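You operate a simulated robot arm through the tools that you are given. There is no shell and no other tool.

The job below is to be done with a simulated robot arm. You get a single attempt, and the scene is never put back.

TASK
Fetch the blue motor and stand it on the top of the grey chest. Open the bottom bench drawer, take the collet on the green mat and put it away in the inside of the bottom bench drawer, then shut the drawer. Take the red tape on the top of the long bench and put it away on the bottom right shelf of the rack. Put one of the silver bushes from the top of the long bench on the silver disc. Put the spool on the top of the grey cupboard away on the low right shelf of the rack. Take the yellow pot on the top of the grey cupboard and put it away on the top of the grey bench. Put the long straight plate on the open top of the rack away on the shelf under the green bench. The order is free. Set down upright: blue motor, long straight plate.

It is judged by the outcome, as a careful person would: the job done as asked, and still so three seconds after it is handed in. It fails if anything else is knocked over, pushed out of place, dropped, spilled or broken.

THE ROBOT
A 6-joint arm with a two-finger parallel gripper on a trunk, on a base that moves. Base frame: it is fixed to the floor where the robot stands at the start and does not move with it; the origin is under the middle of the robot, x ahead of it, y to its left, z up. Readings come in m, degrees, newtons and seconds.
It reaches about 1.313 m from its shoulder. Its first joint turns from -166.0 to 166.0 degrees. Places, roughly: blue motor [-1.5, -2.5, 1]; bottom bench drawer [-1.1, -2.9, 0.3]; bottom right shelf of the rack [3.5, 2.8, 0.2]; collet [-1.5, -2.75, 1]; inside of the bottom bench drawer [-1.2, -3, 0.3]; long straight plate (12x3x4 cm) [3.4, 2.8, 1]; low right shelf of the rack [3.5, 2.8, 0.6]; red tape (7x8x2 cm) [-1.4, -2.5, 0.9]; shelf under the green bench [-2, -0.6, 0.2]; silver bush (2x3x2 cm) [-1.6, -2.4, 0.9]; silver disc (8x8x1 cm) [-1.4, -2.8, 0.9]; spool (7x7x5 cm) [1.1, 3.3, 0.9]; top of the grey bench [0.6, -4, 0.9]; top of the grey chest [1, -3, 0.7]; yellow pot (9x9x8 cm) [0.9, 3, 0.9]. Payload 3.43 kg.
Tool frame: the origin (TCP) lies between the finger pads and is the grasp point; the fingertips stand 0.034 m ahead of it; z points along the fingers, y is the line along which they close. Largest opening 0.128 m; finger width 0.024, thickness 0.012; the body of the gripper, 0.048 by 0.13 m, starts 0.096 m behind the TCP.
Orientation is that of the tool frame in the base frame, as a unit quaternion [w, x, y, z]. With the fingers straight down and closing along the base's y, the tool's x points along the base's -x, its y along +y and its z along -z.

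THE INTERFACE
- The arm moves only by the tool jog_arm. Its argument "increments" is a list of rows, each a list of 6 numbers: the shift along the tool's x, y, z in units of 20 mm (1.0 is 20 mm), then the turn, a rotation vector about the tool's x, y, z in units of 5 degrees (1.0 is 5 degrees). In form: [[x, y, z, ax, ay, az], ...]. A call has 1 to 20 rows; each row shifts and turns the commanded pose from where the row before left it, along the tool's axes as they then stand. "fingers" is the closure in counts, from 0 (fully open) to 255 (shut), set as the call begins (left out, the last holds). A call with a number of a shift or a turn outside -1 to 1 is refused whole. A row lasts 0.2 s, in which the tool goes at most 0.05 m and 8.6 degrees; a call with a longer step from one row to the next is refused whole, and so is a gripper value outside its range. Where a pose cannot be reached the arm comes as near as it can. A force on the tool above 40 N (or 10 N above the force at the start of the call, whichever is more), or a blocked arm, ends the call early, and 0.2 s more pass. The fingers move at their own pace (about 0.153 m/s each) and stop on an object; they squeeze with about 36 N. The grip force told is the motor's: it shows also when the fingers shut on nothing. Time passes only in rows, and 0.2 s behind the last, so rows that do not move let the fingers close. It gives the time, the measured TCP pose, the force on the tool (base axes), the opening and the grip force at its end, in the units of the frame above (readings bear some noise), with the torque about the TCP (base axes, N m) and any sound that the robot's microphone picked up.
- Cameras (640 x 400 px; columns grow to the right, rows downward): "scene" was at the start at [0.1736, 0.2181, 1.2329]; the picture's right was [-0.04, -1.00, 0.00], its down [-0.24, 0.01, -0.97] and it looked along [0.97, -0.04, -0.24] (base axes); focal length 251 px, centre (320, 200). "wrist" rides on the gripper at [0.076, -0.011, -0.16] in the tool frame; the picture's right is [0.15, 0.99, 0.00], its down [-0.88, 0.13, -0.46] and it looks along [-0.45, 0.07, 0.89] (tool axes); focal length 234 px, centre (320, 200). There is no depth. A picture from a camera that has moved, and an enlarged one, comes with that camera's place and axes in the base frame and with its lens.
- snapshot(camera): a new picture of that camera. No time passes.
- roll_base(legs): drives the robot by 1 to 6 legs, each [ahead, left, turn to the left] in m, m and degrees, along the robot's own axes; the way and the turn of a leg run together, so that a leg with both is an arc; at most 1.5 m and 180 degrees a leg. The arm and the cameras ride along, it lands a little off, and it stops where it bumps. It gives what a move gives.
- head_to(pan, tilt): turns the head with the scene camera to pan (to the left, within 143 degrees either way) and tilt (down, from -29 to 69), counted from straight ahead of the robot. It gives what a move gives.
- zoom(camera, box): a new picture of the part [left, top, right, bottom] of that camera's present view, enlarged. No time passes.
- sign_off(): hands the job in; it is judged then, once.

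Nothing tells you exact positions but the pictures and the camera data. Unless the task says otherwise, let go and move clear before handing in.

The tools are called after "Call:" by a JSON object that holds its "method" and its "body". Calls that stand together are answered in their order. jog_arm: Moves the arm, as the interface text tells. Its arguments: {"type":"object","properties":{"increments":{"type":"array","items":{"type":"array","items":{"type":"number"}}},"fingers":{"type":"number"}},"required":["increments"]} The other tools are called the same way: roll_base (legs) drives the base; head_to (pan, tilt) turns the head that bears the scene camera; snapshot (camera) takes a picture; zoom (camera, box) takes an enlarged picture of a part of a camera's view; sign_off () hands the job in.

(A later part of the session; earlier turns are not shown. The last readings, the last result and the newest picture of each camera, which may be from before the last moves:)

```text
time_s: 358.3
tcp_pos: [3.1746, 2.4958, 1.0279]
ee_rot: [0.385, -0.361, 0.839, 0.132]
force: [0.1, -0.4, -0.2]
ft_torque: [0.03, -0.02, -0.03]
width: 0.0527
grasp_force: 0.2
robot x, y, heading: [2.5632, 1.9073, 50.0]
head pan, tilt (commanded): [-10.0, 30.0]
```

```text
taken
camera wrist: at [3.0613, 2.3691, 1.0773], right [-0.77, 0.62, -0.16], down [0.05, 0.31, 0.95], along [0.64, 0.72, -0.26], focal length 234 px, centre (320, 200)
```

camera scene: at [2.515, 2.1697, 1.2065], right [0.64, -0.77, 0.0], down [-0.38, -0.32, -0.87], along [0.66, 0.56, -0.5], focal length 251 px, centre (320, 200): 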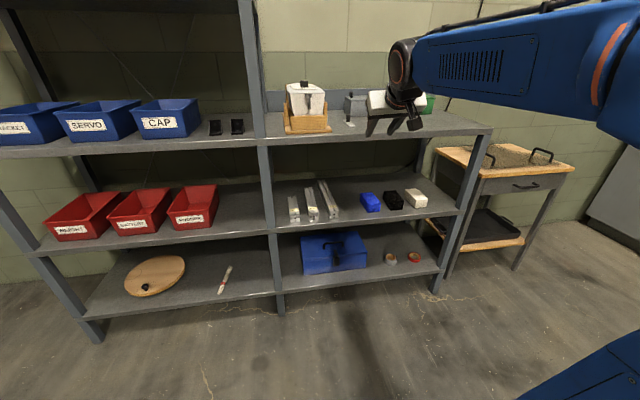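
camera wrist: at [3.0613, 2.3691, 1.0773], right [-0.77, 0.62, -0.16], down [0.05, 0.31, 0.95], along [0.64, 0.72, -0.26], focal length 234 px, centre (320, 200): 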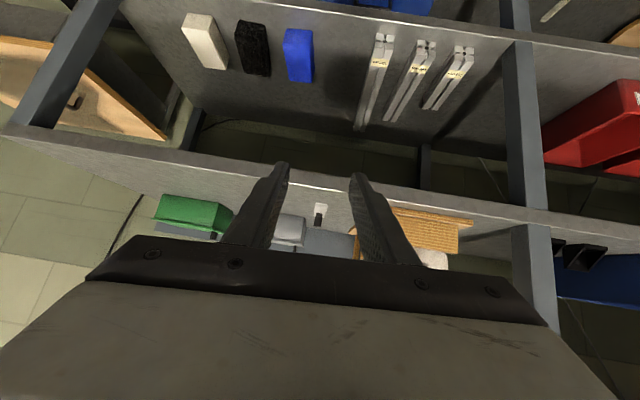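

The wrist drifted about 6° in an awkward zone; I'll correct the orientation and look closely at the plate.

Call:
{"method": "jog_arm", "body": {"increments": [[0, 0, 0, -0.57, 0.28, -0.09], [0, 0, 0, -0.57, 0.28, -0.09], [-0.5, 0, -0.5, 0, 0, 0], [-0.7, 0, -0.7, 0, 0, 0], [-0.7, 0, -0.7, 0, 0, 0]]}}

Call:
{"method": "zoom", "body": {"camera": "wrist", "box": [240, 120, 400, 245]}}

Call:
{"method": "head_to", "body": {"pan": 0, "tilt": 20}}

Call:
{"method": "zoom", "body": {"camera": "scene", "box": [260, 100, 460, 225]}}

```text
time_s: 359.5
tcp_pos: [3.1733, 2.4959, 1.0781]
ee_rot: [0.348, -0.391, 0.837, 0.163]
force: [1.1, 0.0, -1.0]
ft_torque: [0.03, 0.01, 0.0]
width: 0.0524
grasp_force: 0.1
robot x, y, heading: [2.5619, 1.9048, 49.9]
head pan, tilt (commanded): [-10.0, 30.0]
```

```text
3.20 times, centred on (320, 182) of wrist
camera zoom: at [3.0763, 2.3609, 1.1378], right [-0.82, 0.56, -0.1], down [0.09, 0.31, 0.95], along [0.56, 0.77, -0.31], focal length 749 px, centre (320, 256)
```

zoom: 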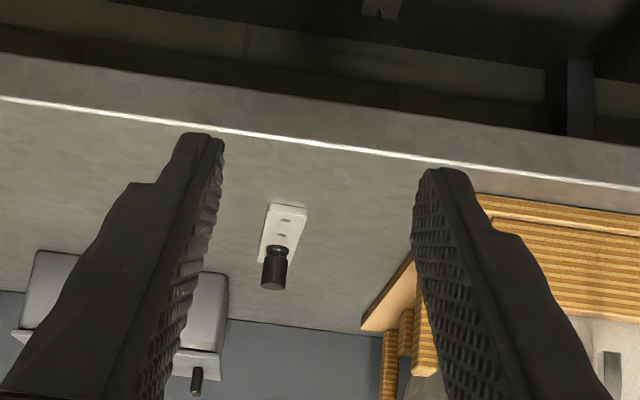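

```text
time_s: 360.2
tcp_pos: [3.1735, 2.496, 1.0786]
ee_rot: [0.348, -0.39, 0.837, 0.161]
force: [0.3, 0.0, -0.4]
ft_torque: [0.02, 0.03, -0.04]
width: 0.0528
grasp_force: 0.1
robot x, y, heading: [2.5628, 1.9088, 50.1]
head pan, tilt (commanded): [0.0, 20.0]
```

```text
3.20 times, centred on (360, 162) of scene
camera zoom: at [2.5056, 2.1829, 1.2225], right [0.77, -0.64, 0.0], down [-0.22, -0.26, -0.94], along [0.6, 0.72, -0.34], focal length 804 px, centre (192, 320)
```

zoom: 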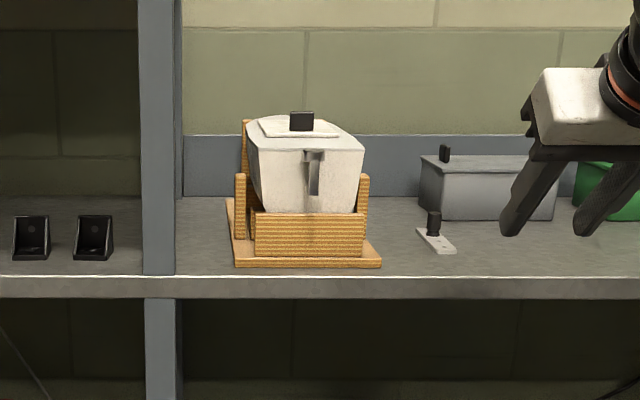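

The plate's knob stands at about F=-4.308, L=0.823, z 0.965–0.997. I'll bring the open fingers above it and then lower around the knob.

Call:
{"method": "jog_arm", "body": {"increments": [[-0.796, -0.017, 0.945, 0, 0, 0], [-0.796, -0.017, 0.945, 0, 0, 0], [-0.796, -0.017, 0.945, 0, 0, 0], [-0.796, -0.017, 0.945, 0, 0, 0], [-0.796, -0.017, 0.945, 0, 0, 0], [-0.796, -0.017, 0.945, 0, 0, 0], [-0.796, -0.017, 0.945, 0, 0, 0], [-0.796, -0.017, 0.945, 0, 0, 0], [-0.796, -0.017, 0.945, 0, 0, 0], [-0.796, -0.017, 0.945, 0, 0, 0], [-0.796, -0.017, 0.945, 0, 0, 0], [-0.796, -0.017, 0.945, 0, 0, 0]]}}

Call:
{"method": "zoom", "body": {"camera": "wrist", "box": [240, 90, 400, 215]}}

Call:
{"method": "zoom", "body": {"camera": "scene", "box": [320, 100, 460, 190]}}

```text
time_s: 362.8
tcp_pos: [3.3662, 2.7204, 1.0566]
ee_rot: [0.348, -0.39, 0.837, 0.162]
force: [-0.9, 0.0, 0.1]
ft_torque: [-0.03, 0.0, 0.0]
width: 0.0525
grasp_force: 0.1
robot x, y, heading: [2.566, 1.9085, 49.9]
head pan, tilt (commanded): [0.0, 20.0]
```

```text
3.20 times, centred on (320, 152) of wrist
camera zoom: at [3.2693, 2.5839, 1.1147], right [-0.82, 0.56, -0.1], down [0.09, 0.31, 0.95], along [0.56, 0.77, -0.31], focal length 749 px, centre (320, 352)
```

zoom: 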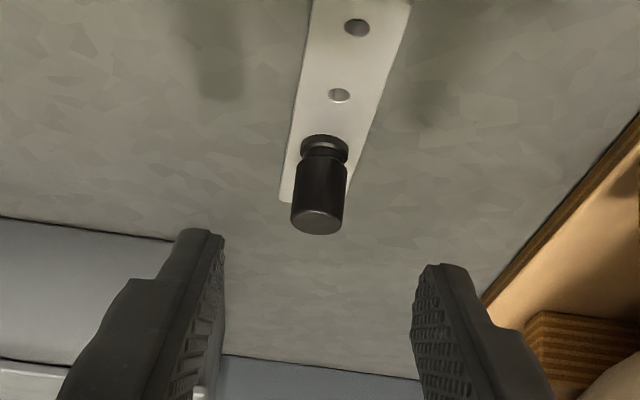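

```text
4.44 times, centred on (390, 145) of scene
camera zoom: at [2.5054, 2.1827, 1.2226], right [0.77, -0.64, 0.0], down [-0.22, -0.26, -0.94], along [0.6, 0.72, -0.34], focal length 1116 px, centre (9, 444)
```

zoom: 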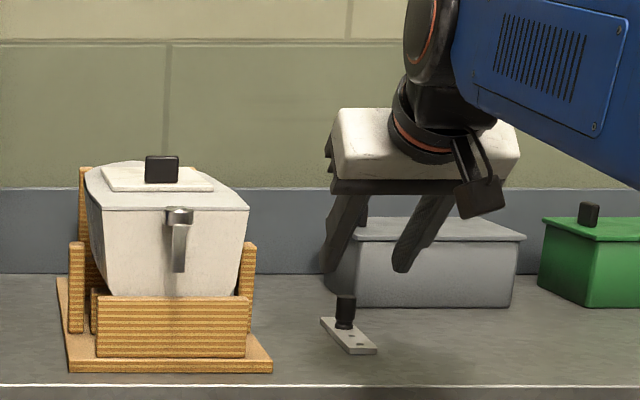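

Clear view: the knob is straight ahead between the fingers. I'll move the last 5 cm forward and lower around the knob.

Call:
{"method": "jog_arm", "body": {"increments": [[-0.577, -0.05, 0.58, 0, 0, 0], [-0.577, -0.05, 0.58, 0, 0, 0], [-0.577, -0.05, 0.58, 0, 0, 0], [0.67, 0, 0.667, 0, 0, 0], [0.67, 0, 0.667, 0, 0, 0]]}}

Call:
{"method": "zoom", "body": {"camera": "wrist", "box": [240, 90, 400, 215]}}

Call:
{"method": "zoom", "body": {"camera": "scene", "box": [340, 120, 440, 190]}}

```text
time_s: 364.0
tcp_pos: [3.3983, 2.7542, 1.0182]
ee_rot: [0.348, -0.39, 0.837, 0.162]
force: [0.4, 0.3, -0.4]
ft_torque: [-0.04, -0.01, 0.02]
width: 0.0527
grasp_force: 0.1
robot x, y, heading: [2.5609, 1.9075, 49.6]
head pan, tilt (commanded): [0.0, 20.0]
```

```text
3.20 times, centred on (320, 152) of wrist
camera zoom: at [3.3017, 2.6195, 1.0766], right [-0.82, 0.56, -0.1], down [0.09, 0.31, 0.95], along [0.56, 0.77, -0.31], focal length 749 px, centre (320, 352)
```

zoom: 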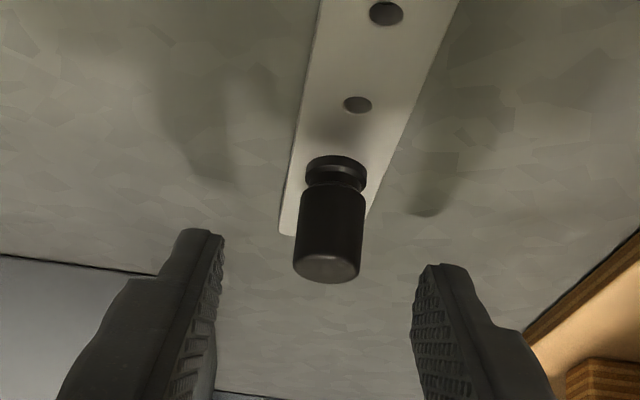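

```text
5.71 times, centred on (390, 155) of scene
camera zoom: at [2.5056, 2.1829, 1.2226], right [0.77, -0.64, 0.0], down [-0.22, -0.26, -0.94], along [0.6, 0.72, -0.34], focal length 1436 px, centre (-80, 457)
```

zoom: 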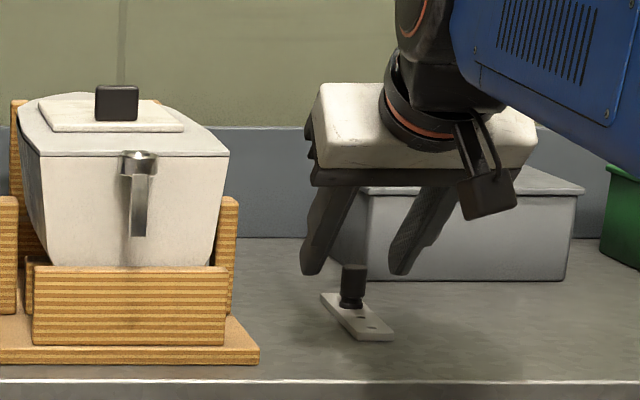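

Call:
{"method": "jog_arm", "body": {"increments": [[0.33, 0, 0.33, 0, 0, 0], [0.3, 0, 0.3, 0, 0, 0], [0, 0, 0, 0, 0, 0]]}}

Call:
{"method": "zoom", "body": {"camera": "wrist", "box": [240, 90, 400, 215]}}

Call:
{"method": "zoom", "body": {"camera": "scene", "box": [370, 145, 420, 180]}}

```text
time_s: 364.8
tcp_pos: [3.4002, 2.7556, 0.9988]
ee_rot: [0.348, -0.391, 0.837, 0.163]
force: [0.0, -0.5, -0.6]
ft_torque: [0.0, 0.01, 0.01]
width: 0.0526
grasp_force: 0.1
robot x, y, heading: [2.5627, 1.9065, 49.8]
head pan, tilt (commanded): [0.0, 20.0]
```

```text
3.20 times, centred on (320, 152) of wrist
camera zoom: at [3.3022, 2.6197, 1.0586], right [-0.82, 0.56, -0.1], down [0.09, 0.31, 0.95], along [0.56, 0.77, -0.31], focal length 749 px, centre (320, 352)
```

zoom: 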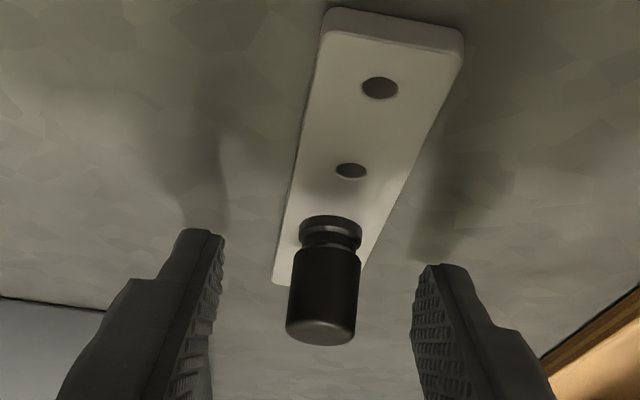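

```text
11.43 times, centred on (395, 162) of scene
camera zoom: at [2.5056, 2.183, 1.2226], right [0.77, -0.64, 0.0], down [-0.22, -0.26, -0.94], along [0.6, 0.72, -0.34], focal length 2871 px, centre (-537, 629)
```

zoom: 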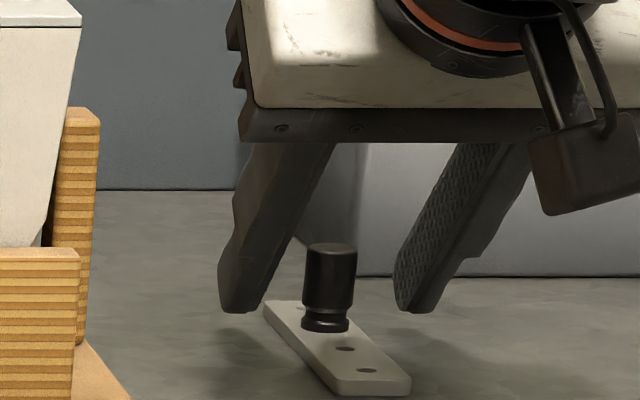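

The knob is between the finger pads. Closing.

Call:
{"method": "jog_arm", "body": {"increments": [[0, 0, 0, 0, 0, 0], [0, 0, 0, 0, 0, 0], [0, 0, 0, 0, 0, 0]], "fingers": 255}}

Call:
{"method": "jog_arm", "body": {"increments": [[-0.35, 0, -0.35, 0, 0, 0], [-0.35, 0, -0.35, 0, 0, 0], [-0.7, 0, -0.7, 0, 0, 0]]}}

Call:
{"method": "zoom", "body": {"camera": "wrist", "box": [240, 90, 400, 215]}}

Call:
{"method": "zoom", "body": {"camera": "scene", "box": [360, 125, 440, 185]}}

```text
time_s: 365.6
tcp_pos: [3.3997, 2.7554, 0.9994]
ee_rot: [0.347, -0.39, 0.837, 0.162]
force: [-0.6, -0.2, -1.0]
ft_torque: [-0.01, 0.0, -0.04]
width: 0.0162
grasp_force: 35.3
robot x, y, heading: [2.5623, 1.9089, 49.8]
head pan, tilt (commanded): [0.0, 20.0]
```

```text
time_s: 366.4
tcp_pos: [3.3978, 2.7558, 1.0392]
ee_rot: [0.347, -0.39, 0.837, 0.162]
force: [0.1, -0.1, -1.0]
ft_torque: [0.01, 0.01, 0.03]
width: 0.0163
grasp_force: 36.2
robot x, y, heading: [2.5651, 1.9066, 50.0]
head pan, tilt (commanded): [0.0, 20.0]
```

```text
3.20 times, centred on (320, 152) of wrist
camera zoom: at [3.3017, 2.6198, 1.0987], right [-0.82, 0.56, -0.1], down [0.09, 0.31, 0.95], along [0.56, 0.77, -0.31], focal length 749 px, centre (320, 352)
```

zoom: 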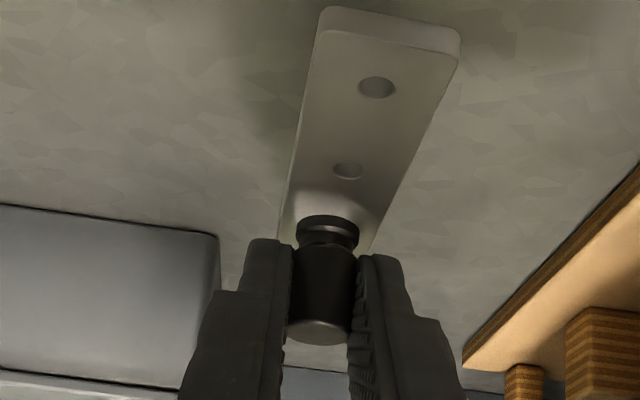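

```text
6.67 times, centred on (400, 155) of scene
camera zoom: at [2.5057, 2.183, 1.2226], right [0.77, -0.64, 0.0], down [-0.22, -0.26, -0.94], along [0.6, 0.72, -0.34], focal length 1675 px, centre (-213, 500)
```

zoom: 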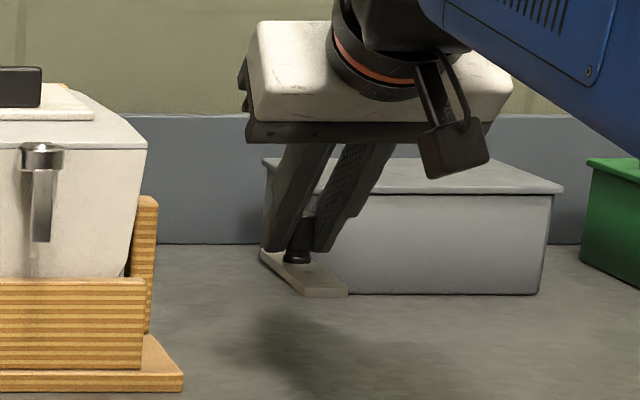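

The plate hangs level from its knob. I'll lift and retract, back off from the rack, turn left, and move down the room to the green bench.

Call:
{"method": "jog_arm", "body": {"increments": [[-0.7, 0, -0.7, 0, 0, 0], [-0.7, 0, -0.7, 0, 0, 0], [-0.7, 0, -0.7, 0, 0, 0], [0.7065, 0, -0.71, 0, 0, 0], [0.7065, 0, -0.71, 0, 0, 0], [0.7065, 0, -0.71, 0, 0, 0], [0.7065, 0, -0.71, 0, 0, 0], [0.7065, 0, -0.71, 0, 0, 0], [0.7065, 0, -0.71, 0, 0, 0], [0.7065, 0, -0.71, 0, 0, 0], [0.7065, 0, -0.71, 0, 0, 0], [0.7065, 0, -0.71, 0, 0, 0], [0.7065, 0, -0.71, 0, 0, 0], [0.7065, 0, -0.71, 0, 0, 0], [0.7065, 0, -0.71, 0, 0, 0], [0.7065, 0, -0.71, 0, 0, 0], [0.7065, 0, -0.71, 0, 0, 0], [0.7065, 0, -0.71, 0, 0, 0], [0.7065, 0, -0.71, 0, 0, 0]]}}

Call:
{"method": "roll_base", "body": {"legs": [[-0.35, 0, 0], [0, 0, 90]]}}

Call:
{"method": "head_to", "body": {"pan": 60, "tilt": 15}}

Call:
{"method": "snapshot", "body": {"camera": "scene"}}

Call:
{"method": "snapshot", "body": {"camera": "wrist"}}

```text
time_s: 370.4
tcp_pos: [3.1946, 2.5109, 1.0985]
ee_rot: [0.347, -0.39, 0.838, 0.161]
force: [-0.3, 1.0, -0.4]
ft_torque: [0.0, 0.01, 0.01]
width: 0.0164
grasp_force: 36.2
robot x, y, heading: [2.5653, 1.9083, 50.0]
head pan, tilt (commanded): [0.0, 20.0]
```

```text
time_s: 376.5
tcp_pos: [1.7354, 2.2708, 1.0991]
ee_rot: [-0.131, 0.868, -0.317, -0.36]
force: [-0.8, -0.1, -0.8]
ft_torque: [0.01, -0.01, 0.01]
width: 0.0163
grasp_force: 35.6
robot x, y, heading: [2.3376, 1.6418, 139.8]
head pan, tilt (commanded): [0.0, 20.0]
```

```text
time_s: 377.8
tcp_pos: [1.7357, 2.2714, 1.0992]
ee_rot: [-0.131, 0.868, -0.316, -0.36]
force: [-0.3, -0.4, -0.5]
ft_torque: [0.03, 0.01, 0.02]
width: 0.0165
grasp_force: 36.2
robot x, y, heading: [2.3384, 1.6384, 140.0]
head pan, tilt (commanded): [60.0, 15.0]
```

```text
taken
camera scene: at [2.0476, 1.4912, 1.2307], right [-0.34, 0.94, 0.0], down [0.24, 0.09, -0.97], along [-0.91, -0.33, -0.26], focal length 251 px, centre (320, 200)
```

scene: 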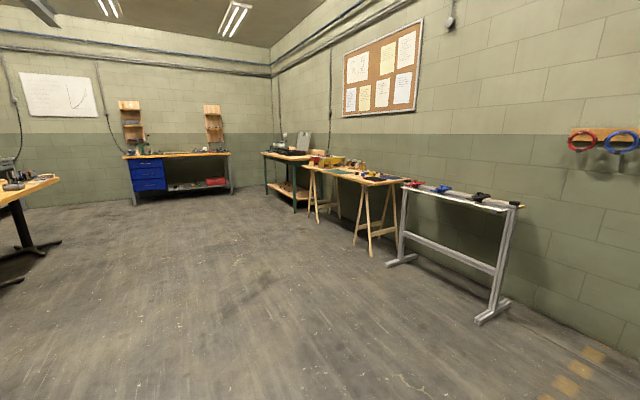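

```text
taken
camera wrist: at [1.8716, 2.1714, 1.1579], right [-0.56, -0.82, -0.1], down [-0.31, 0.09, 0.95], along [-0.77, 0.56, -0.31], focal length 234 px, centre (320, 200)
```

wrist: 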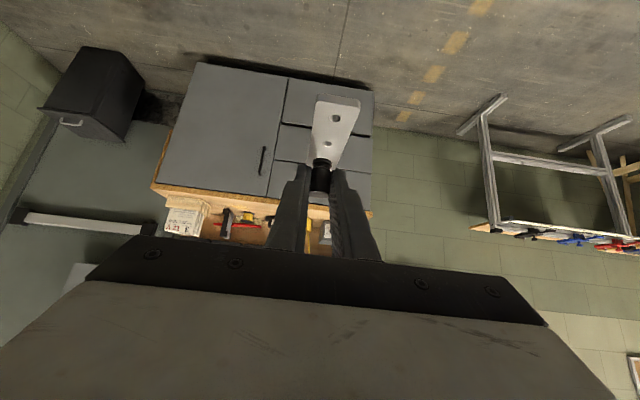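

The way along the room's middle is clear. I'll strafe left along the room toward the green bench.

Call:
{"method": "roll_base", "body": {"legs": [[0, 1.45, 0], [0, 1.45, 0]]}}

Call:
{"method": "snapshot", "body": {"camera": "scene"}}

```text
time_s: 391.9
tcp_pos: [-0.1458, -0.0103, 1.0995]
ee_rot: [-0.125, 0.873, -0.301, -0.363]
force: [0.5, -0.4, -0.7]
ft_torque: [0.01, -0.04, -0.01]
width: 0.0163
grasp_force: 35.6
robot x, y, heading: [0.4795, -0.62, 142.1]
head pan, tilt (commanded): [60.0, 15.0]
```

```text
taken
camera scene: at [0.1932, -0.7777, 1.2307], right [-0.37, 0.93, 0.0], down [0.24, 0.1, -0.97], along [-0.9, -0.36, -0.26], focal length 251 px, centre (320, 200)
```

scene: 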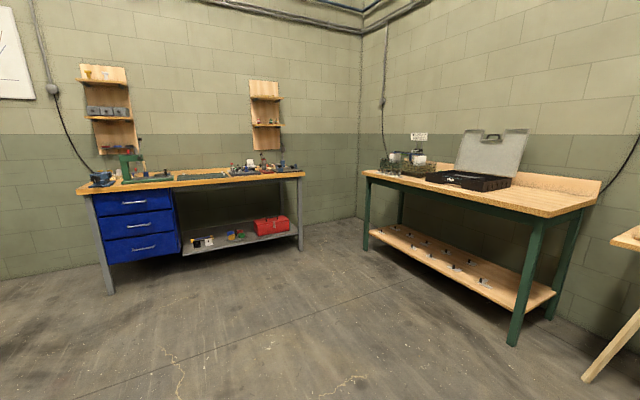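

Call:
{"method": "zoom", "body": {"camera": "scene", "box": [350, 160, 610, 350]}}

Call:
{"method": "roll_base", "body": {"legs": [[0, 0, -2.2], [0, 1.4, 0]]}}

Call:
{"method": "head_to", "body": {"pan": 10, "tilt": 25}}

Call:
{"method": "snapshot", "body": {"camera": "scene"}}

```text
2.11 times, centred on (480, 255) of scene
camera zoom: at [0.1932, -0.7777, 1.2307], right [-0.37, 0.93, 0.0], down [0.24, 0.1, -0.97], along [-0.9, -0.36, -0.26], focal length 529 px, centre (-17, 84)
```

zoom: 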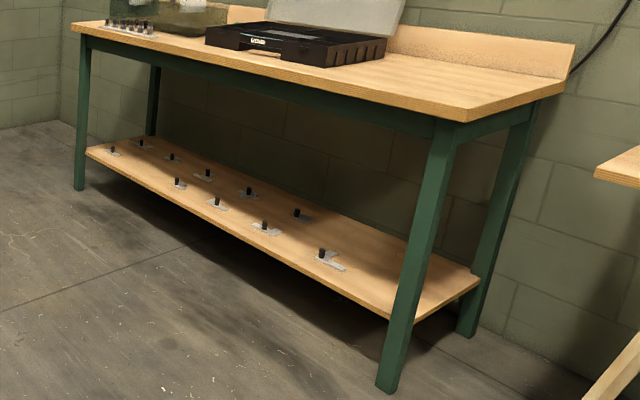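

```text
time_s: 399.2
tcp_pos: [-1.0192, -1.0607, 1.0999]
ee_rot: [-0.13, 0.869, -0.311, -0.362]
force: [-0.5, -0.7, -0.5]
ft_torque: [0.01, 0.02, -0.02]
width: 0.0164
grasp_force: 35.5
robot x, y, heading: [-0.408, -1.6873, 140.5]
head pan, tilt (commanded): [60.0, 15.0]
```

```text
time_s: 400.4
tcp_pos: [-1.0201, -1.0602, 1.0992]
ee_rot: [-0.129, 0.87, -0.312, -0.361]
force: [0.4, -0.4, -0.1]
ft_torque: [0.01, -0.01, 0.0]
width: 0.0165
grasp_force: 35.8
robot x, y, heading: [-0.4129, -1.6864, 140.6]
head pan, tilt (commanded): [10.0, 25.0]
```

```text
taken
camera scene: at [-0.691, -1.7585, 1.2145], right [0.49, 0.87, 0.0], down [0.37, -0.21, -0.91], along [-0.79, 0.44, -0.42], focal length 251 px, centre (320, 200)
```

scene: 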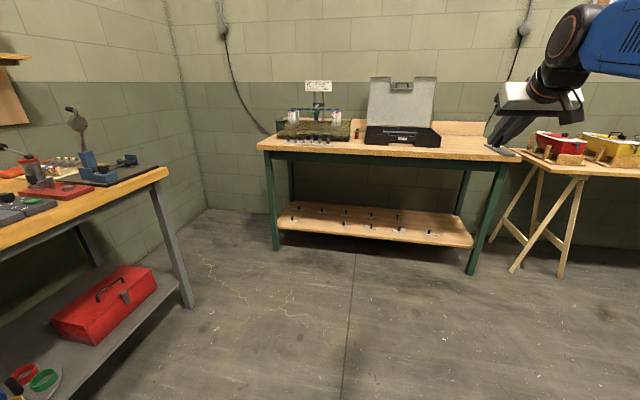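

Call:
{"method": "zoom", "body": {"camera": "scene", "box": [255, 180, 495, 280]}}

```text
2.67 times, centred on (375, 230) of scene
camera zoom: at [-0.691, -1.7585, 1.2145], right [0.49, 0.87, 0.0], down [0.37, -0.21, -0.91], along [-0.79, 0.44, -0.42], focal length 670 px, centre (173, 120)
```

zoom: 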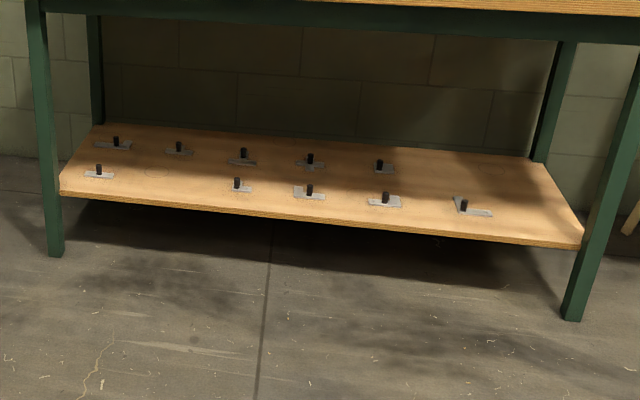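

The shelf under the green bench has two rows of similar knobbed plates; there's a free slot in the front row (second from the left) at about F=2.12, L=-1.10. I'll drive to line up with it.

Call:
{"method": "roll_base", "body": {"legs": [[0.55, 0.66, -0.7]]}}

Call:
{"method": "head_to", "body": {"pan": 0, "tilt": 35}}

Call:
{"method": "snapshot", "body": {"camera": "scene"}}

Call:
{"method": "snapshot", "body": {"camera": "wrist"}}

```text
time_s: 405.0
tcp_pos: [-1.8638, -1.2261, 1.0997]
ee_rot: [-0.13, 0.869, -0.312, -0.362]
force: [0.2, 0.5, -0.9]
ft_torque: [0.0, 0.04, 0.01]
width: 0.0163
grasp_force: 35.6
robot x, y, heading: [-1.257, -1.8533, 140.5]
head pan, tilt (commanded): [10.0, 25.0]
```

```text
time_s: 405.7
tcp_pos: [-1.8656, -1.2264, 1.0987]
ee_rot: [-0.13, 0.869, -0.312, -0.361]
force: [-0.3, -0.4, -0.4]
ft_torque: [0.0, 0.01, -0.02]
width: 0.0162
grasp_force: 36.1
robot x, y, heading: [-1.2553, -1.854, 140.4]
head pan, tilt (commanded): [0.0, 35.0]
```

```text
taken
camera scene: at [-1.5257, -1.9141, 1.1988], right [0.64, 0.77, 0.0], down [0.44, -0.36, -0.82], along [-0.63, 0.52, -0.57], focal length 251 px, centre (320, 200)
```

scene: 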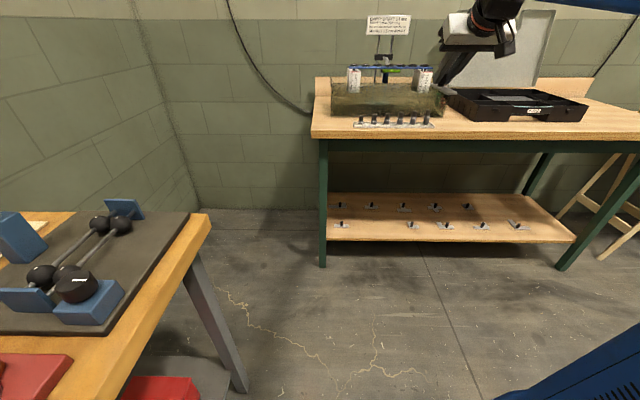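

```text
taken
camera wrist: at [-1.7274, -1.3241, 1.1579], right [-0.55, -0.83, -0.1], down [-0.31, 0.09, 0.95], along [-0.77, 0.55, -0.31], focal length 234 px, centre (320, 200)
```

wrist: 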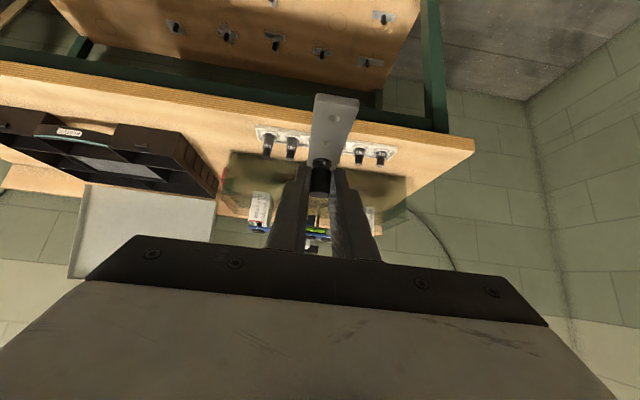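

I'm lined up. To avoid the awkward folded zone, I'll back the base slightly, extend the arm, and lower in front of the bench with the arm stretched out.

Call:
{"method": "roll_base", "body": {"legs": [[-0.14, 0, -0.5]]}}

Call:
{"method": "jog_arm", "body": {"increments": [[-0.7054, 0, 0.7084, 0, 0, 0], [-0.7054, 0, 0.7084, 0, 0, 0], [-0.7054, 0, 0.7084, 0, 0, 0], [-0.7054, 0, 0.7084, 0, 0, 0], [-0.7054, 0, 0.7084, 0, 0, 0], [-0.7054, 0, 0.7084, 0, 0, 0], [-0.7054, 0, 0.7084, 0, 0, 0], [0.7086, 0, 0.705, 0, 0, 0], [0.7086, 0, 0.705, 0, 0, 0], [0.7086, 0, 0.705, 0, 0, 0], [0.7086, 0, 0.705, 0, 0, 0], [0.7086, 0, 0.705, 0, 0, 0], [0.7086, 0, 0.705, 0, 0, 0], [0.7086, 0, 0.705, 0, 0, 0], [0.7086, 0, 0.705, 0, 0, 0], [0.7086, 0, 0.705, 0, 0, 0], [0.7086, 0, 0.705, 0, 0, 0]]}}

Call:
{"method": "jog_arm", "body": {"increments": [[0.7086, 0, 0.705, 0, 0, 0], [0.7086, 0, 0.705, 0, 0, 0], [0.7086, 0, 0.705, 0, 0, 0], [0.7086, 0, 0.705, 0, 0, 0], [0.7086, 0, 0.705, 0, 0, 0], [0.7086, 0, 0.705, 0, 0, 0], [0.7086, 0, 0.705, 0, 0, 0], [0.7086, 0, 0.705, 0, 0, 0], [0.7086, 0, 0.705, 0, 0, 0], [0.7086, 0, 0.705, 0, 0, 0], [0.7086, 0, 0.705, 0, 0, 0], [0.7086, 0, 0.705, 0, 0, 0], [0.7086, 0, 0.705, 0, 0, 0], [0.7086, 0, 0.705, 0, 0, 0], [0.7086, 0, 0.705, 0, 0, 0]]}}

Call:
{"method": "snapshot", "body": {"camera": "wrist"}}

Call:
{"method": "snapshot", "body": {"camera": "scene"}}

```text
time_s: 407.0
tcp_pos: [-1.7509, -1.3117, 1.0996]
ee_rot: [-0.131, 0.868, -0.316, -0.36]
force: [-0.7, -0.7, -0.1]
ft_torque: [-0.03, 0.01, 0.02]
width: 0.0165
grasp_force: 36.3
robot x, y, heading: [-1.1476, -1.9433, 140.0]
head pan, tilt (commanded): [0.0, 35.0]
```

```text
time_s: 410.6
tcp_pos: [-1.8582, -1.2208, 0.8987]
ee_rot: [-0.131, 0.868, -0.316, -0.361]
force: [-0.8, 0.2, -0.1]
ft_torque: [-0.03, 0.04, 0.04]
width: 0.0167
grasp_force: 36.0
robot x, y, heading: [-1.1472, -1.9411, 139.9]
head pan, tilt (commanded): [0.0, 35.0]
```

```text
time_s: 413.8
tcp_pos: [-1.8588, -1.2237, 0.622]
ee_rot: [-0.133, 0.871, -0.307, -0.36]
force: [0.5, -0.7, -0.8]
ft_torque: [-0.04, 0.0, -0.02]
width: 0.0167
grasp_force: 35.6
out of reach, approached as far as the arm can: row 12, 13, 14
robot x, y, heading: [-1.1491, -1.9452, 140.2]
head pan, tilt (commanded): [0.0, 35.0]
```

```text
taken
camera wrist: at [-1.7216, -1.3212, 0.6821], right [-0.55, -0.83, -0.11], down [-0.32, 0.08, 0.94], along [-0.77, 0.55, -0.31], focal length 234 px, centre (320, 200)
```

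wrist: 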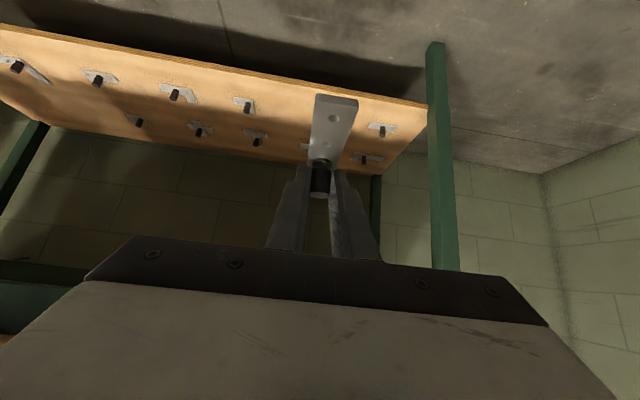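

```text
taken
camera scene: at [-1.4177, -2.0019, 1.1988], right [0.64, 0.77, 0.0], down [0.44, -0.37, -0.82], along [-0.63, 0.53, -0.57], focal length 251 px, centre (320, 200)
```

scene: 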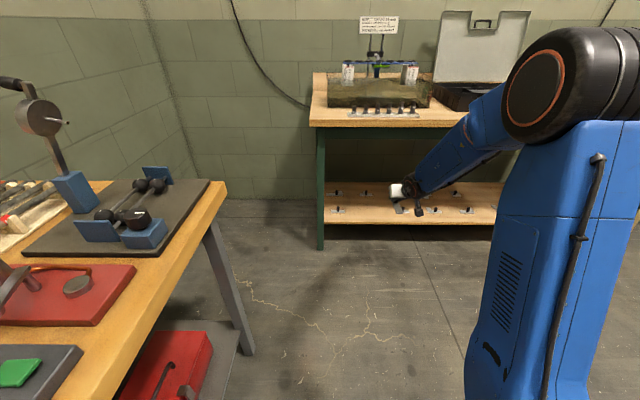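

Call:
{"method": "jog_arm", "body": {"increments": [[0.7086, 0, 0.705, 0, 0, 0], [0.7086, 0, 0.705, 0, 0, 0], [0.7086, 0, 0.705, 0, 0, 0], [0.7086, 0, 0.705, 0, 0, 0], [0.7086, 0, 0.705, 0, 0, 0], [0.7086, 0, 0.705, 0, 0, 0], [0.7086, 0, 0.705, 0, 0, 0]]}}

Call:
{"method": "snapshot", "body": {"camera": "wrist"}}

```text
time_s: 415.4
tcp_pos: [-1.8325, -1.1955, 0.4875]
ee_rot: [-0.126, 0.869, -0.314, -0.361]
force: [-0.3, 0.0, -1.1]
ft_torque: [-0.01, -0.01, 0.0]
width: 0.0165
grasp_force: 35.2
out of reach, approached as far as the arm can: row 3, 4, 5, 6, 7
robot x, y, heading: [-1.1474, -1.9431, 139.7]
head pan, tilt (commanded): [0.0, 35.0]
```

```text
taken
camera wrist: at [-1.6958, -1.2932, 0.5464], right [-0.55, -0.83, -0.1], down [-0.31, 0.1, 0.95], along [-0.78, 0.55, -0.31], focal length 234 px, centre (320, 200)
```

wrist: 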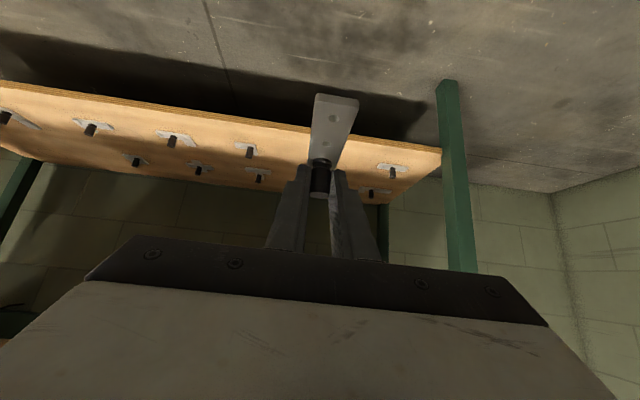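

Call:
{"method": "jog_arm", "body": {"increments": [[0.7086, 0, 0.705, 0, 0, 0], [0.7086, 0, 0.705, 0, 0, 0], [0.7086, 0, 0.705, 0, 0, 0], [0.7086, 0, 0.705, 0, 0, 0], [0.7086, 0, 0.705, 0, 0, 0], [0.7086, 0, 0.705, 0, 0, 0]]}}

Call:
{"method": "snapshot", "body": {"camera": "wrist"}}

Call:
{"method": "snapshot", "body": {"camera": "scene"}}

```text
time_s: 416.8
tcp_pos: [-1.81, -1.1724, 0.3913]
ee_rot: [-0.123, 0.868, -0.318, -0.362]
force: [0.6, -0.4, -0.8]
ft_torque: [0.01, -0.04, -0.03]
width: 0.0163
grasp_force: 35.8
out of reach, approached as far as the arm can: row 1, 2, 3, 4, 5, 6
robot x, y, heading: [-1.1482, -1.9445, 140.1]
head pan, tilt (commanded): [0.0, 35.0]
```

```text
taken
camera wrist: at [-1.6732, -1.2692, 0.4497], right [-0.56, -0.83, -0.09], down [-0.31, 0.1, 0.95], along [-0.77, 0.55, -0.31], focal length 234 px, centre (320, 200)
```

wrist: 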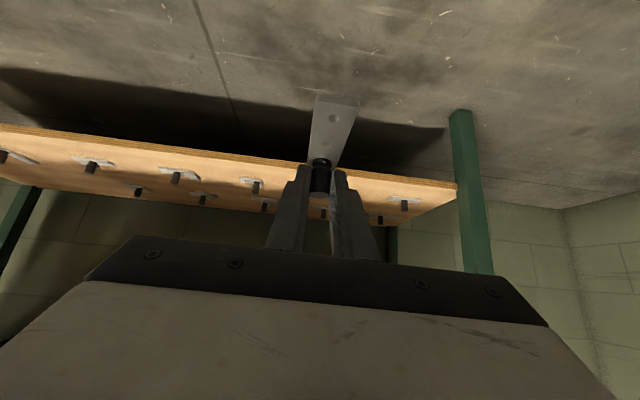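

```text
taken
camera scene: at [-1.4178, -2.0018, 1.1987], right [0.64, 0.77, 0.0], down [0.44, -0.37, -0.82], along [-0.63, 0.53, -0.57], focal length 251 px, centre (320, 200)
```

scene: 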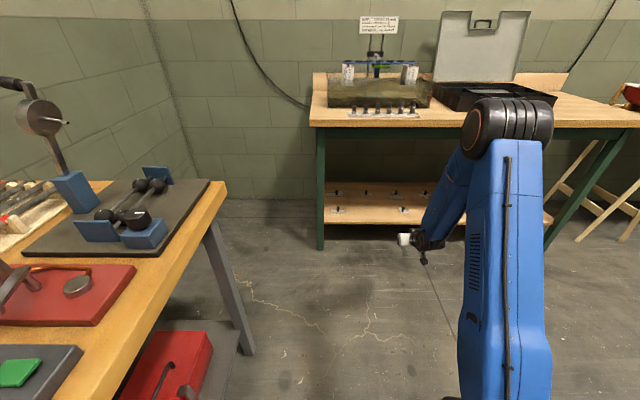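

A singular zone lies there; pulling back first worked at the rack, so I'll retract ~14 cm at this height (also correcting the sideways drift) and then lower.

Call:
{"method": "jog_arm", "body": {"increments": [[0.7054, 0.4, -0.7084, 0, 0, 0], [0.7054, 0.4, -0.7084, 0, 0, 0], [0.7054, 0.4, -0.7084, 0, 0, 0], [0.7054, 0.4, -0.7084, 0, 0, 0], [0.7054, 0.4, -0.7084, 0, 0, 0], [0.7054, 0.4, -0.7084, 0, 0, 0], [0.7054, 0.4, -0.7084, 0, 0, 0]]}}

Call:
{"method": "jog_arm", "body": {"increments": [[0.7086, 0, 0.705, 0, 0, 0], [0.7086, 0, 0.705, 0, 0, 0], [0.7086, 0, 0.705, 0, 0, 0]]}}

Call:
{"method": "snapshot", "body": {"camera": "scene"}}

```text
time_s: 418.4
tcp_pos: [-1.7414, -1.2571, 0.4401]
ee_rot: [-0.115, 0.868, -0.32, -0.362]
force: [-0.4, 0.9, 0.9]
ft_torque: [-0.03, -0.02, 0.01]
width: 0.0165
grasp_force: 36.1
out of reach, approached as far as the arm can: row 1, 2, 3, 4, 5, 6, 7
robot x, y, heading: [-1.1503, -1.9437, 140.1]
head pan, tilt (commanded): [0.0, 35.0]
```

```text
time_s: 419.2
tcp_pos: [-1.7545, -1.2378, 0.4114]
ee_rot: [-0.113, 0.867, -0.324, -0.362]
force: [0.1, -0.2, -0.9]
ft_torque: [-0.02, -0.01, -0.03]
width: 0.0163
grasp_force: 36.3
out of reach, approached as far as the arm can: row 1, 2, 3
robot x, y, heading: [-1.1512, -1.937, 140.4]
head pan, tilt (commanded): [0.0, 35.0]
```

```text
taken
camera scene: at [-1.4178, -2.0019, 1.1987], right [0.64, 0.77, 0.0], down [0.44, -0.37, -0.82], along [-0.63, 0.53, -0.57], focal length 251 px, centre (320, 200)
```

scene: 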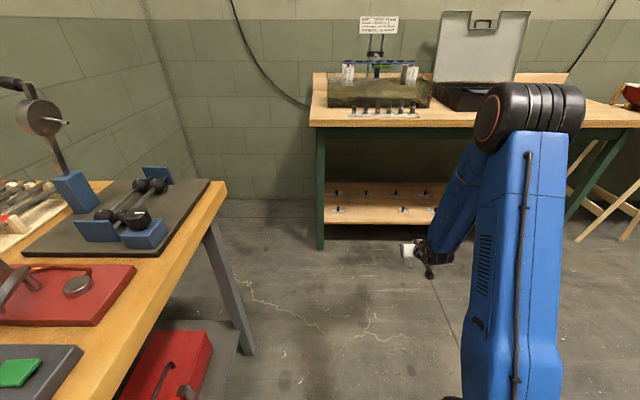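

The wrist is near a singular alignment because the tool isn't in the arm's plane. I'll shift the tool left to bring it in line with the arm and see if that frees it.

Call:
{"method": "jog_arm", "body": {"increments": [[0, 0.9, 0, 0, 0, 0], [0, 0.9, 0, 0, 0, 0], [0, 0.9, 0, 0, 0, 0], [0, 0.9, 0, 0, 0, 0], [0, 0.9, 0, 0, 0, 0], [0, 0.9, 0, 0, 0, 0]]}}

Call:
{"method": "snapshot", "body": {"camera": "wrist"}}

```text
time_s: 420.6
tcp_pos: [-1.7663, -1.2382, 0.4468]
ee_rot: [-0.12, 0.87, -0.311, -0.364]
force: [-0.5, -0.2, -0.6]
ft_torque: [-0.03, -0.01, 0.03]
width: 0.0166
grasp_force: 36.0
out of reach, approached as far as the arm can: row 1, 2, 3, 4, 5, 6
robot x, y, heading: [-1.1493, -1.9447, 139.8]
head pan, tilt (commanded): [0.0, 35.0]
```

```text
taken
camera wrist: at [-1.6288, -1.3339, 0.5069], right [-0.54, -0.84, -0.09], down [-0.31, 0.1, 0.95], along [-0.78, 0.54, -0.31], focal length 234 px, centre (320, 200)
```

wrist: 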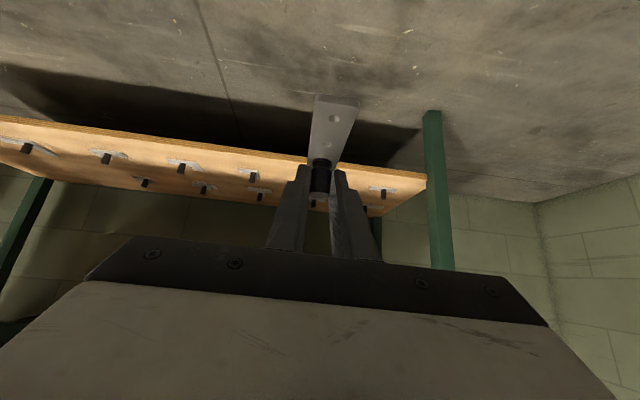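

It's stuck against a joint limit here. I'll raise back above the zone, align the tool with the arm's plane there, and then come down again.

Call:
{"method": "jog_arm", "body": {"increments": [[-0.7086, 0, -0.705, 0, 0, 0], [-0.7086, 0, -0.705, 0, 0, 0], [-0.7086, 0, -0.705, 0, 0, 0], [-0.7086, 0, -0.705, 0, 0, 0], [-0.7086, 0, -0.705, 0, 0, 0], [-0.7086, 0, -0.705, 0, 0, 0], [-0.7086, 0, -0.705, 0, 0, 0], [-0.7086, 0, -0.705, 0, 0, 0], [-0.7086, 0, -0.705, 0, 0, 0], [-0.7086, 0, -0.705, 0, 0, 0], [-0.7086, 0, -0.705, 0, 0, 0], [-0.7086, 0, -0.705, 0, 0, 0], [-0.7086, 0, -0.705, 0, 0, 0], [-0.7086, 0, -0.705, 0, 0, 0], [-0.7086, 0, -0.705, 0, 0, 0], [-0.7086, 0, -0.705, 0, 0, 0]]}}

Call:
{"method": "snapshot", "body": {"camera": "scene"}}

Call:
{"method": "snapshot", "body": {"camera": "wrist"}}

```text
time_s: 424.0
tcp_pos: [-1.7644, -1.2349, 0.7692]
ee_rot: [-0.131, 0.868, -0.316, -0.36]
force: [0.9, 0.6, -0.7]
ft_torque: [0.0, 0.01, 0.01]
width: 0.0164
grasp_force: 35.9
out of reach, approached as far as the arm can: row 1
robot x, y, heading: [-1.1478, -1.9446, 140.2]
head pan, tilt (commanded): [0.0, 35.0]
```

```text
taken
camera scene: at [-1.4179, -2.0017, 1.1987], right [0.64, 0.77, 0.0], down [0.44, -0.37, -0.82], along [-0.63, 0.53, -0.57], focal length 251 px, centre (320, 200)
```

scene: 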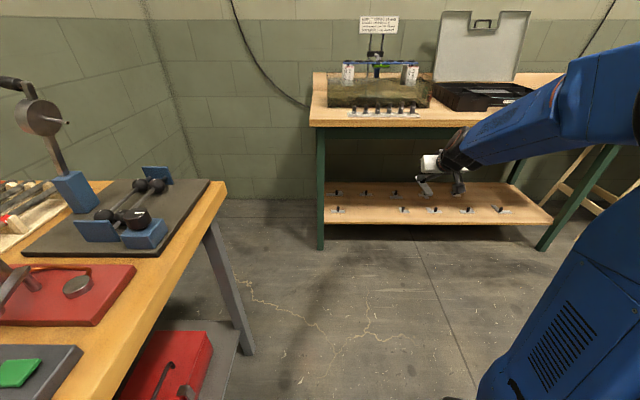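

```text
taken
camera wrist: at [-1.6277, -1.3335, 0.8275], right [-0.56, -0.82, -0.1], down [-0.31, 0.09, 0.95], along [-0.77, 0.56, -0.31], focal length 234 px, centre (320, 200)
```

wrist: 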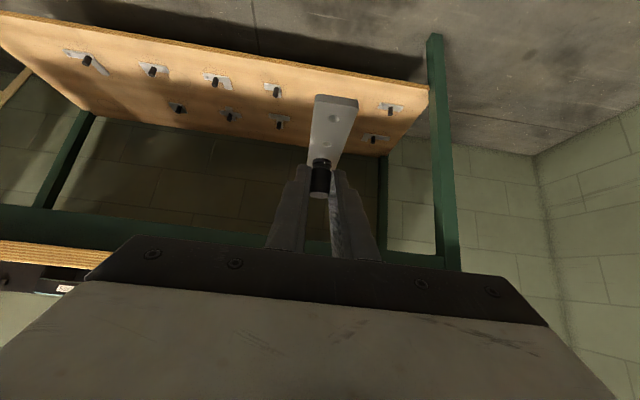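

Back in a good posture. The arm's working plane passes about 13 cm left of the robot's centre, so I'll move the arm left and the base right, keeping the tool over the same slot.

Call:
{"method": "jog_arm", "body": {"increments": [[0, 0.98, 0, 0, 0, 0], [0, 0.98, 0, 0, 0, 0], [0, 0.98, 0, 0, 0, 0], [0, 0.98, 0, 0, 0, 0], [0, 0.98, 0, 0, 0, 0], [0, 0.98, 0, 0, 0, 0], [0, 0.98, 0, 0, 0, 0], [0, 0.98, 0, 0, 0, 0], [0, 0.98, 0, 0, 0, 0], [0, 0.98, 0, 0, 0, 0], [0, 0.98, 0, 0, 0, 0], [0, 0.98, 0, 0, 0, 0], [0, 0.98, 0, 0, 0, 0], [0, 0.98, 0, 0, 0, 0]]}}

Call:
{"method": "roll_base", "body": {"legs": [[0, -0.235, 0]]}}

Call:
{"method": "snapshot", "body": {"camera": "wrist"}}

Call:
{"method": "snapshot", "body": {"camera": "scene"}}

```text
time_s: 427.0
tcp_pos: [-1.9407, -1.444, 0.7691]
ee_rot: [-0.13, 0.868, -0.316, -0.36]
force: [0.0, -0.3, -0.8]
ft_torque: [-0.01, 0.01, 0.01]
width: 0.0162
grasp_force: 35.5
robot x, y, heading: [-1.1494, -1.9457, 140.1]
head pan, tilt (commanded): [0.0, 35.0]
```

```text
time_s: 428.8
tcp_pos: [-1.7873, -1.261, 0.77]
ee_rot: [-0.132, 0.867, -0.317, -0.36]
force: [0.6, -0.3, -0.9]
ft_torque: [0.02, 0.0, 0.0]
width: 0.0164
grasp_force: 36.2
robot x, y, heading: [-0.9954, -1.7541, 140.0]
head pan, tilt (commanded): [0.0, 35.0]
```

```text
taken
camera wrist: at [-1.6502, -1.3594, 0.828], right [-0.56, -0.82, -0.1], down [-0.31, 0.09, 0.95], along [-0.77, 0.56, -0.31], focal length 234 px, centre (320, 200)
```

wrist: 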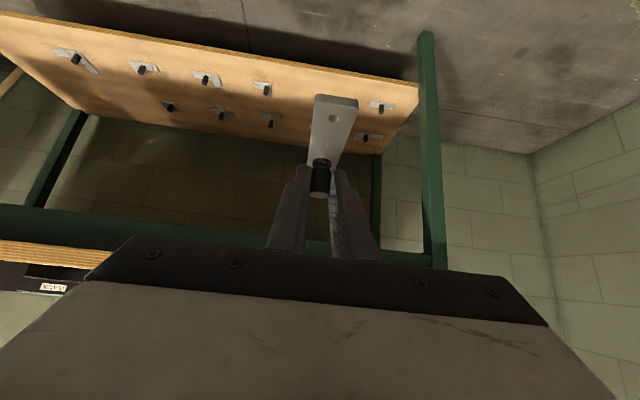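

```text
taken
camera scene: at [-1.2643, -1.8183, 1.1987], right [0.64, 0.77, 0.0], down [0.44, -0.37, -0.82], along [-0.63, 0.53, -0.57], focal length 251 px, centre (320, 200)
```

scene: 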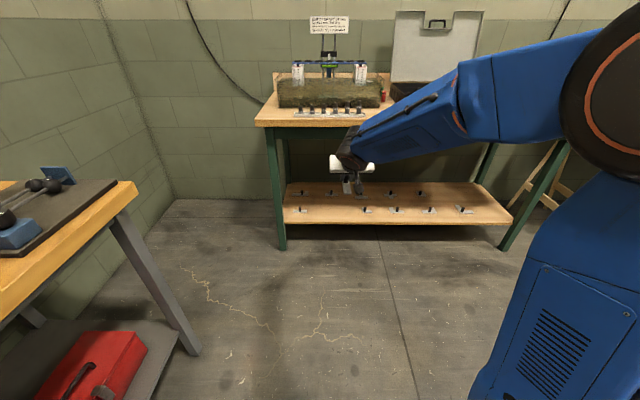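

Now lowering again, with the tool in the arm's plane.

Call:
{"method": "jog_arm", "body": {"increments": [[0.7086, 0, 0.705, 0, 0, 0], [0.7086, 0, 0.705, 0, 0, 0], [0.7086, 0, 0.705, 0, 0, 0], [0.7086, 0, 0.705, 0, 0, 0], [0.7086, 0, 0.705, 0, 0, 0], [0.7086, 0, 0.705, 0, 0, 0], [0.7086, 0, 0.705, 0, 0, 0], [0.7086, 0, 0.705, 0, 0, 0], [0.7086, 0, 0.705, 0, 0, 0], [0.7086, 0, 0.705, 0, 0, 0]]}}

Call:
{"method": "jog_arm", "body": {"increments": [[0.7086, 0, 0.705, 0, 0, 0], [0.7086, 0, 0.705, 0, 0, 0], [0.7086, 0, 0.705, 0, 0, 0], [0.7086, 0, 0.705, 0, 0, 0], [0.7086, 0, 0.705, 0, 0, 0], [0.7086, 0, 0.705, 0, 0, 0], [0.7086, 0, 0.705, 0, 0, 0], [0.7086, 0, 0.705, 0, 0, 0], [0.7086, 0, 0.705, 0, 0, 0], [0.7086, 0, 0.705, 0, 0, 0], [0.7086, 0, 0.705, 0, 0, 0]]}}

Call:
{"method": "snapshot", "body": {"camera": "scene"}}

Call:
{"method": "snapshot", "body": {"camera": "wrist"}}

```text
time_s: 431.0
tcp_pos: [-1.7872, -1.2611, 0.5689]
ee_rot: [-0.132, 0.868, -0.317, -0.36]
force: [-0.7, -0.3, -0.5]
ft_torque: [-0.01, -0.01, 0.07]
width: 0.0163
grasp_force: 36.0
robot x, y, heading: [-0.9937, -1.7592, 139.9]
head pan, tilt (commanded): [0.0, 35.0]
```

```text
time_s: 433.4
tcp_pos: [-1.7929, -1.261, 0.3554]
ee_rot: [-0.137, 0.869, -0.315, -0.356]
force: [-0.7, -0.2, -0.7]
ft_torque: [0.0, -0.02, 0.01]
width: 0.0163
grasp_force: 36.3
out of reach, approached as far as the arm can: row 11
robot x, y, heading: [-0.9952, -1.7614, 140.2]
head pan, tilt (commanded): [0.0, 35.0]
```

```text
taken
camera scene: at [-1.2643, -1.8183, 1.1987], right [0.64, 0.77, 0.0], down [0.44, -0.37, -0.82], along [-0.63, 0.53, -0.57], focal length 251 px, centre (320, 200)
```

scene: 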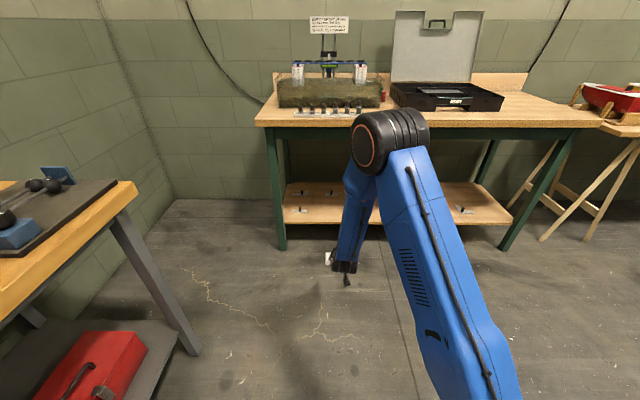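

```text
taken
camera wrist: at [-1.6581, -1.3609, 0.4155], right [-0.56, -0.82, -0.12], down [-0.32, 0.09, 0.94], along [-0.76, 0.56, -0.31], focal length 234 px, centre (320, 200)
```

wrist: 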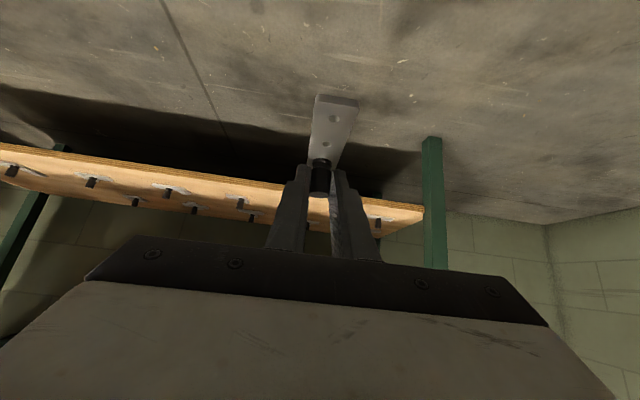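

Lowered cleanly to z≈0.36. Now I'll drive the base forward 0.3 m toward the bench and check.

Call:
{"method": "roll_base", "body": {"legs": [[0.3, 0, 0]]}}

Call:
{"method": "snapshot", "body": {"camera": "wrist"}}

Call:
{"method": "snapshot", "body": {"camera": "scene"}}

```text
time_s: 435.5
tcp_pos: [-2.0285, -1.0645, 0.355]
ee_rot: [-0.137, 0.869, -0.316, -0.355]
force: [-0.1, -0.8, -0.3]
ft_torque: [0.02, -0.02, 0.01]
width: 0.0163
grasp_force: 36.3
robot x, y, heading: [-1.2339, -1.564, 140.0]
head pan, tilt (commanded): [0.0, 35.0]
```

```text
taken
camera wrist: at [-1.8931, -1.1644, 0.4155], right [-0.56, -0.82, -0.12], down [-0.33, 0.09, 0.94], along [-0.76, 0.56, -0.31], focal length 234 px, centre (320, 200)
```

wrist: 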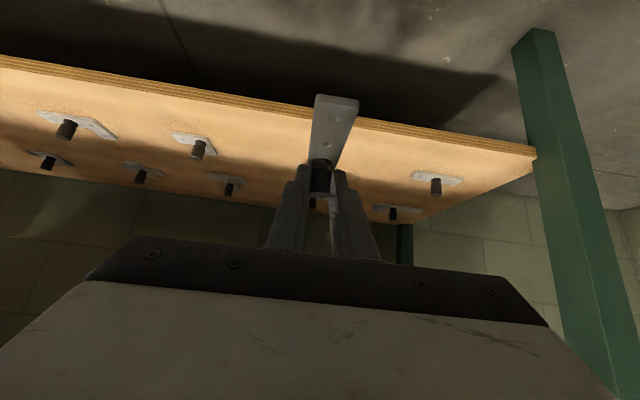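

```text
taken
camera scene: at [-1.4991, -1.6214, 1.1987], right [0.64, 0.77, 0.0], down [0.44, -0.37, -0.82], along [-0.63, 0.53, -0.57], focal length 251 px, centre (320, 200)
```

scene: 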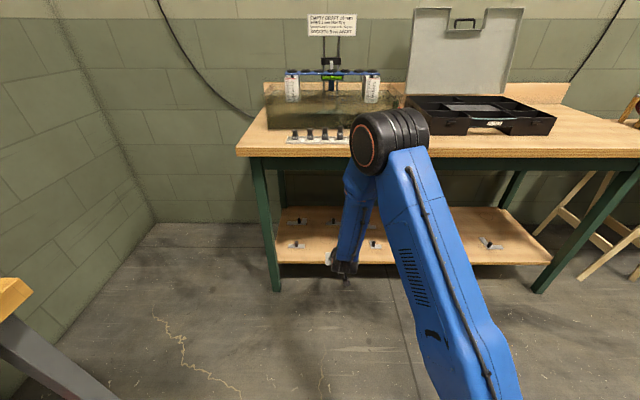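

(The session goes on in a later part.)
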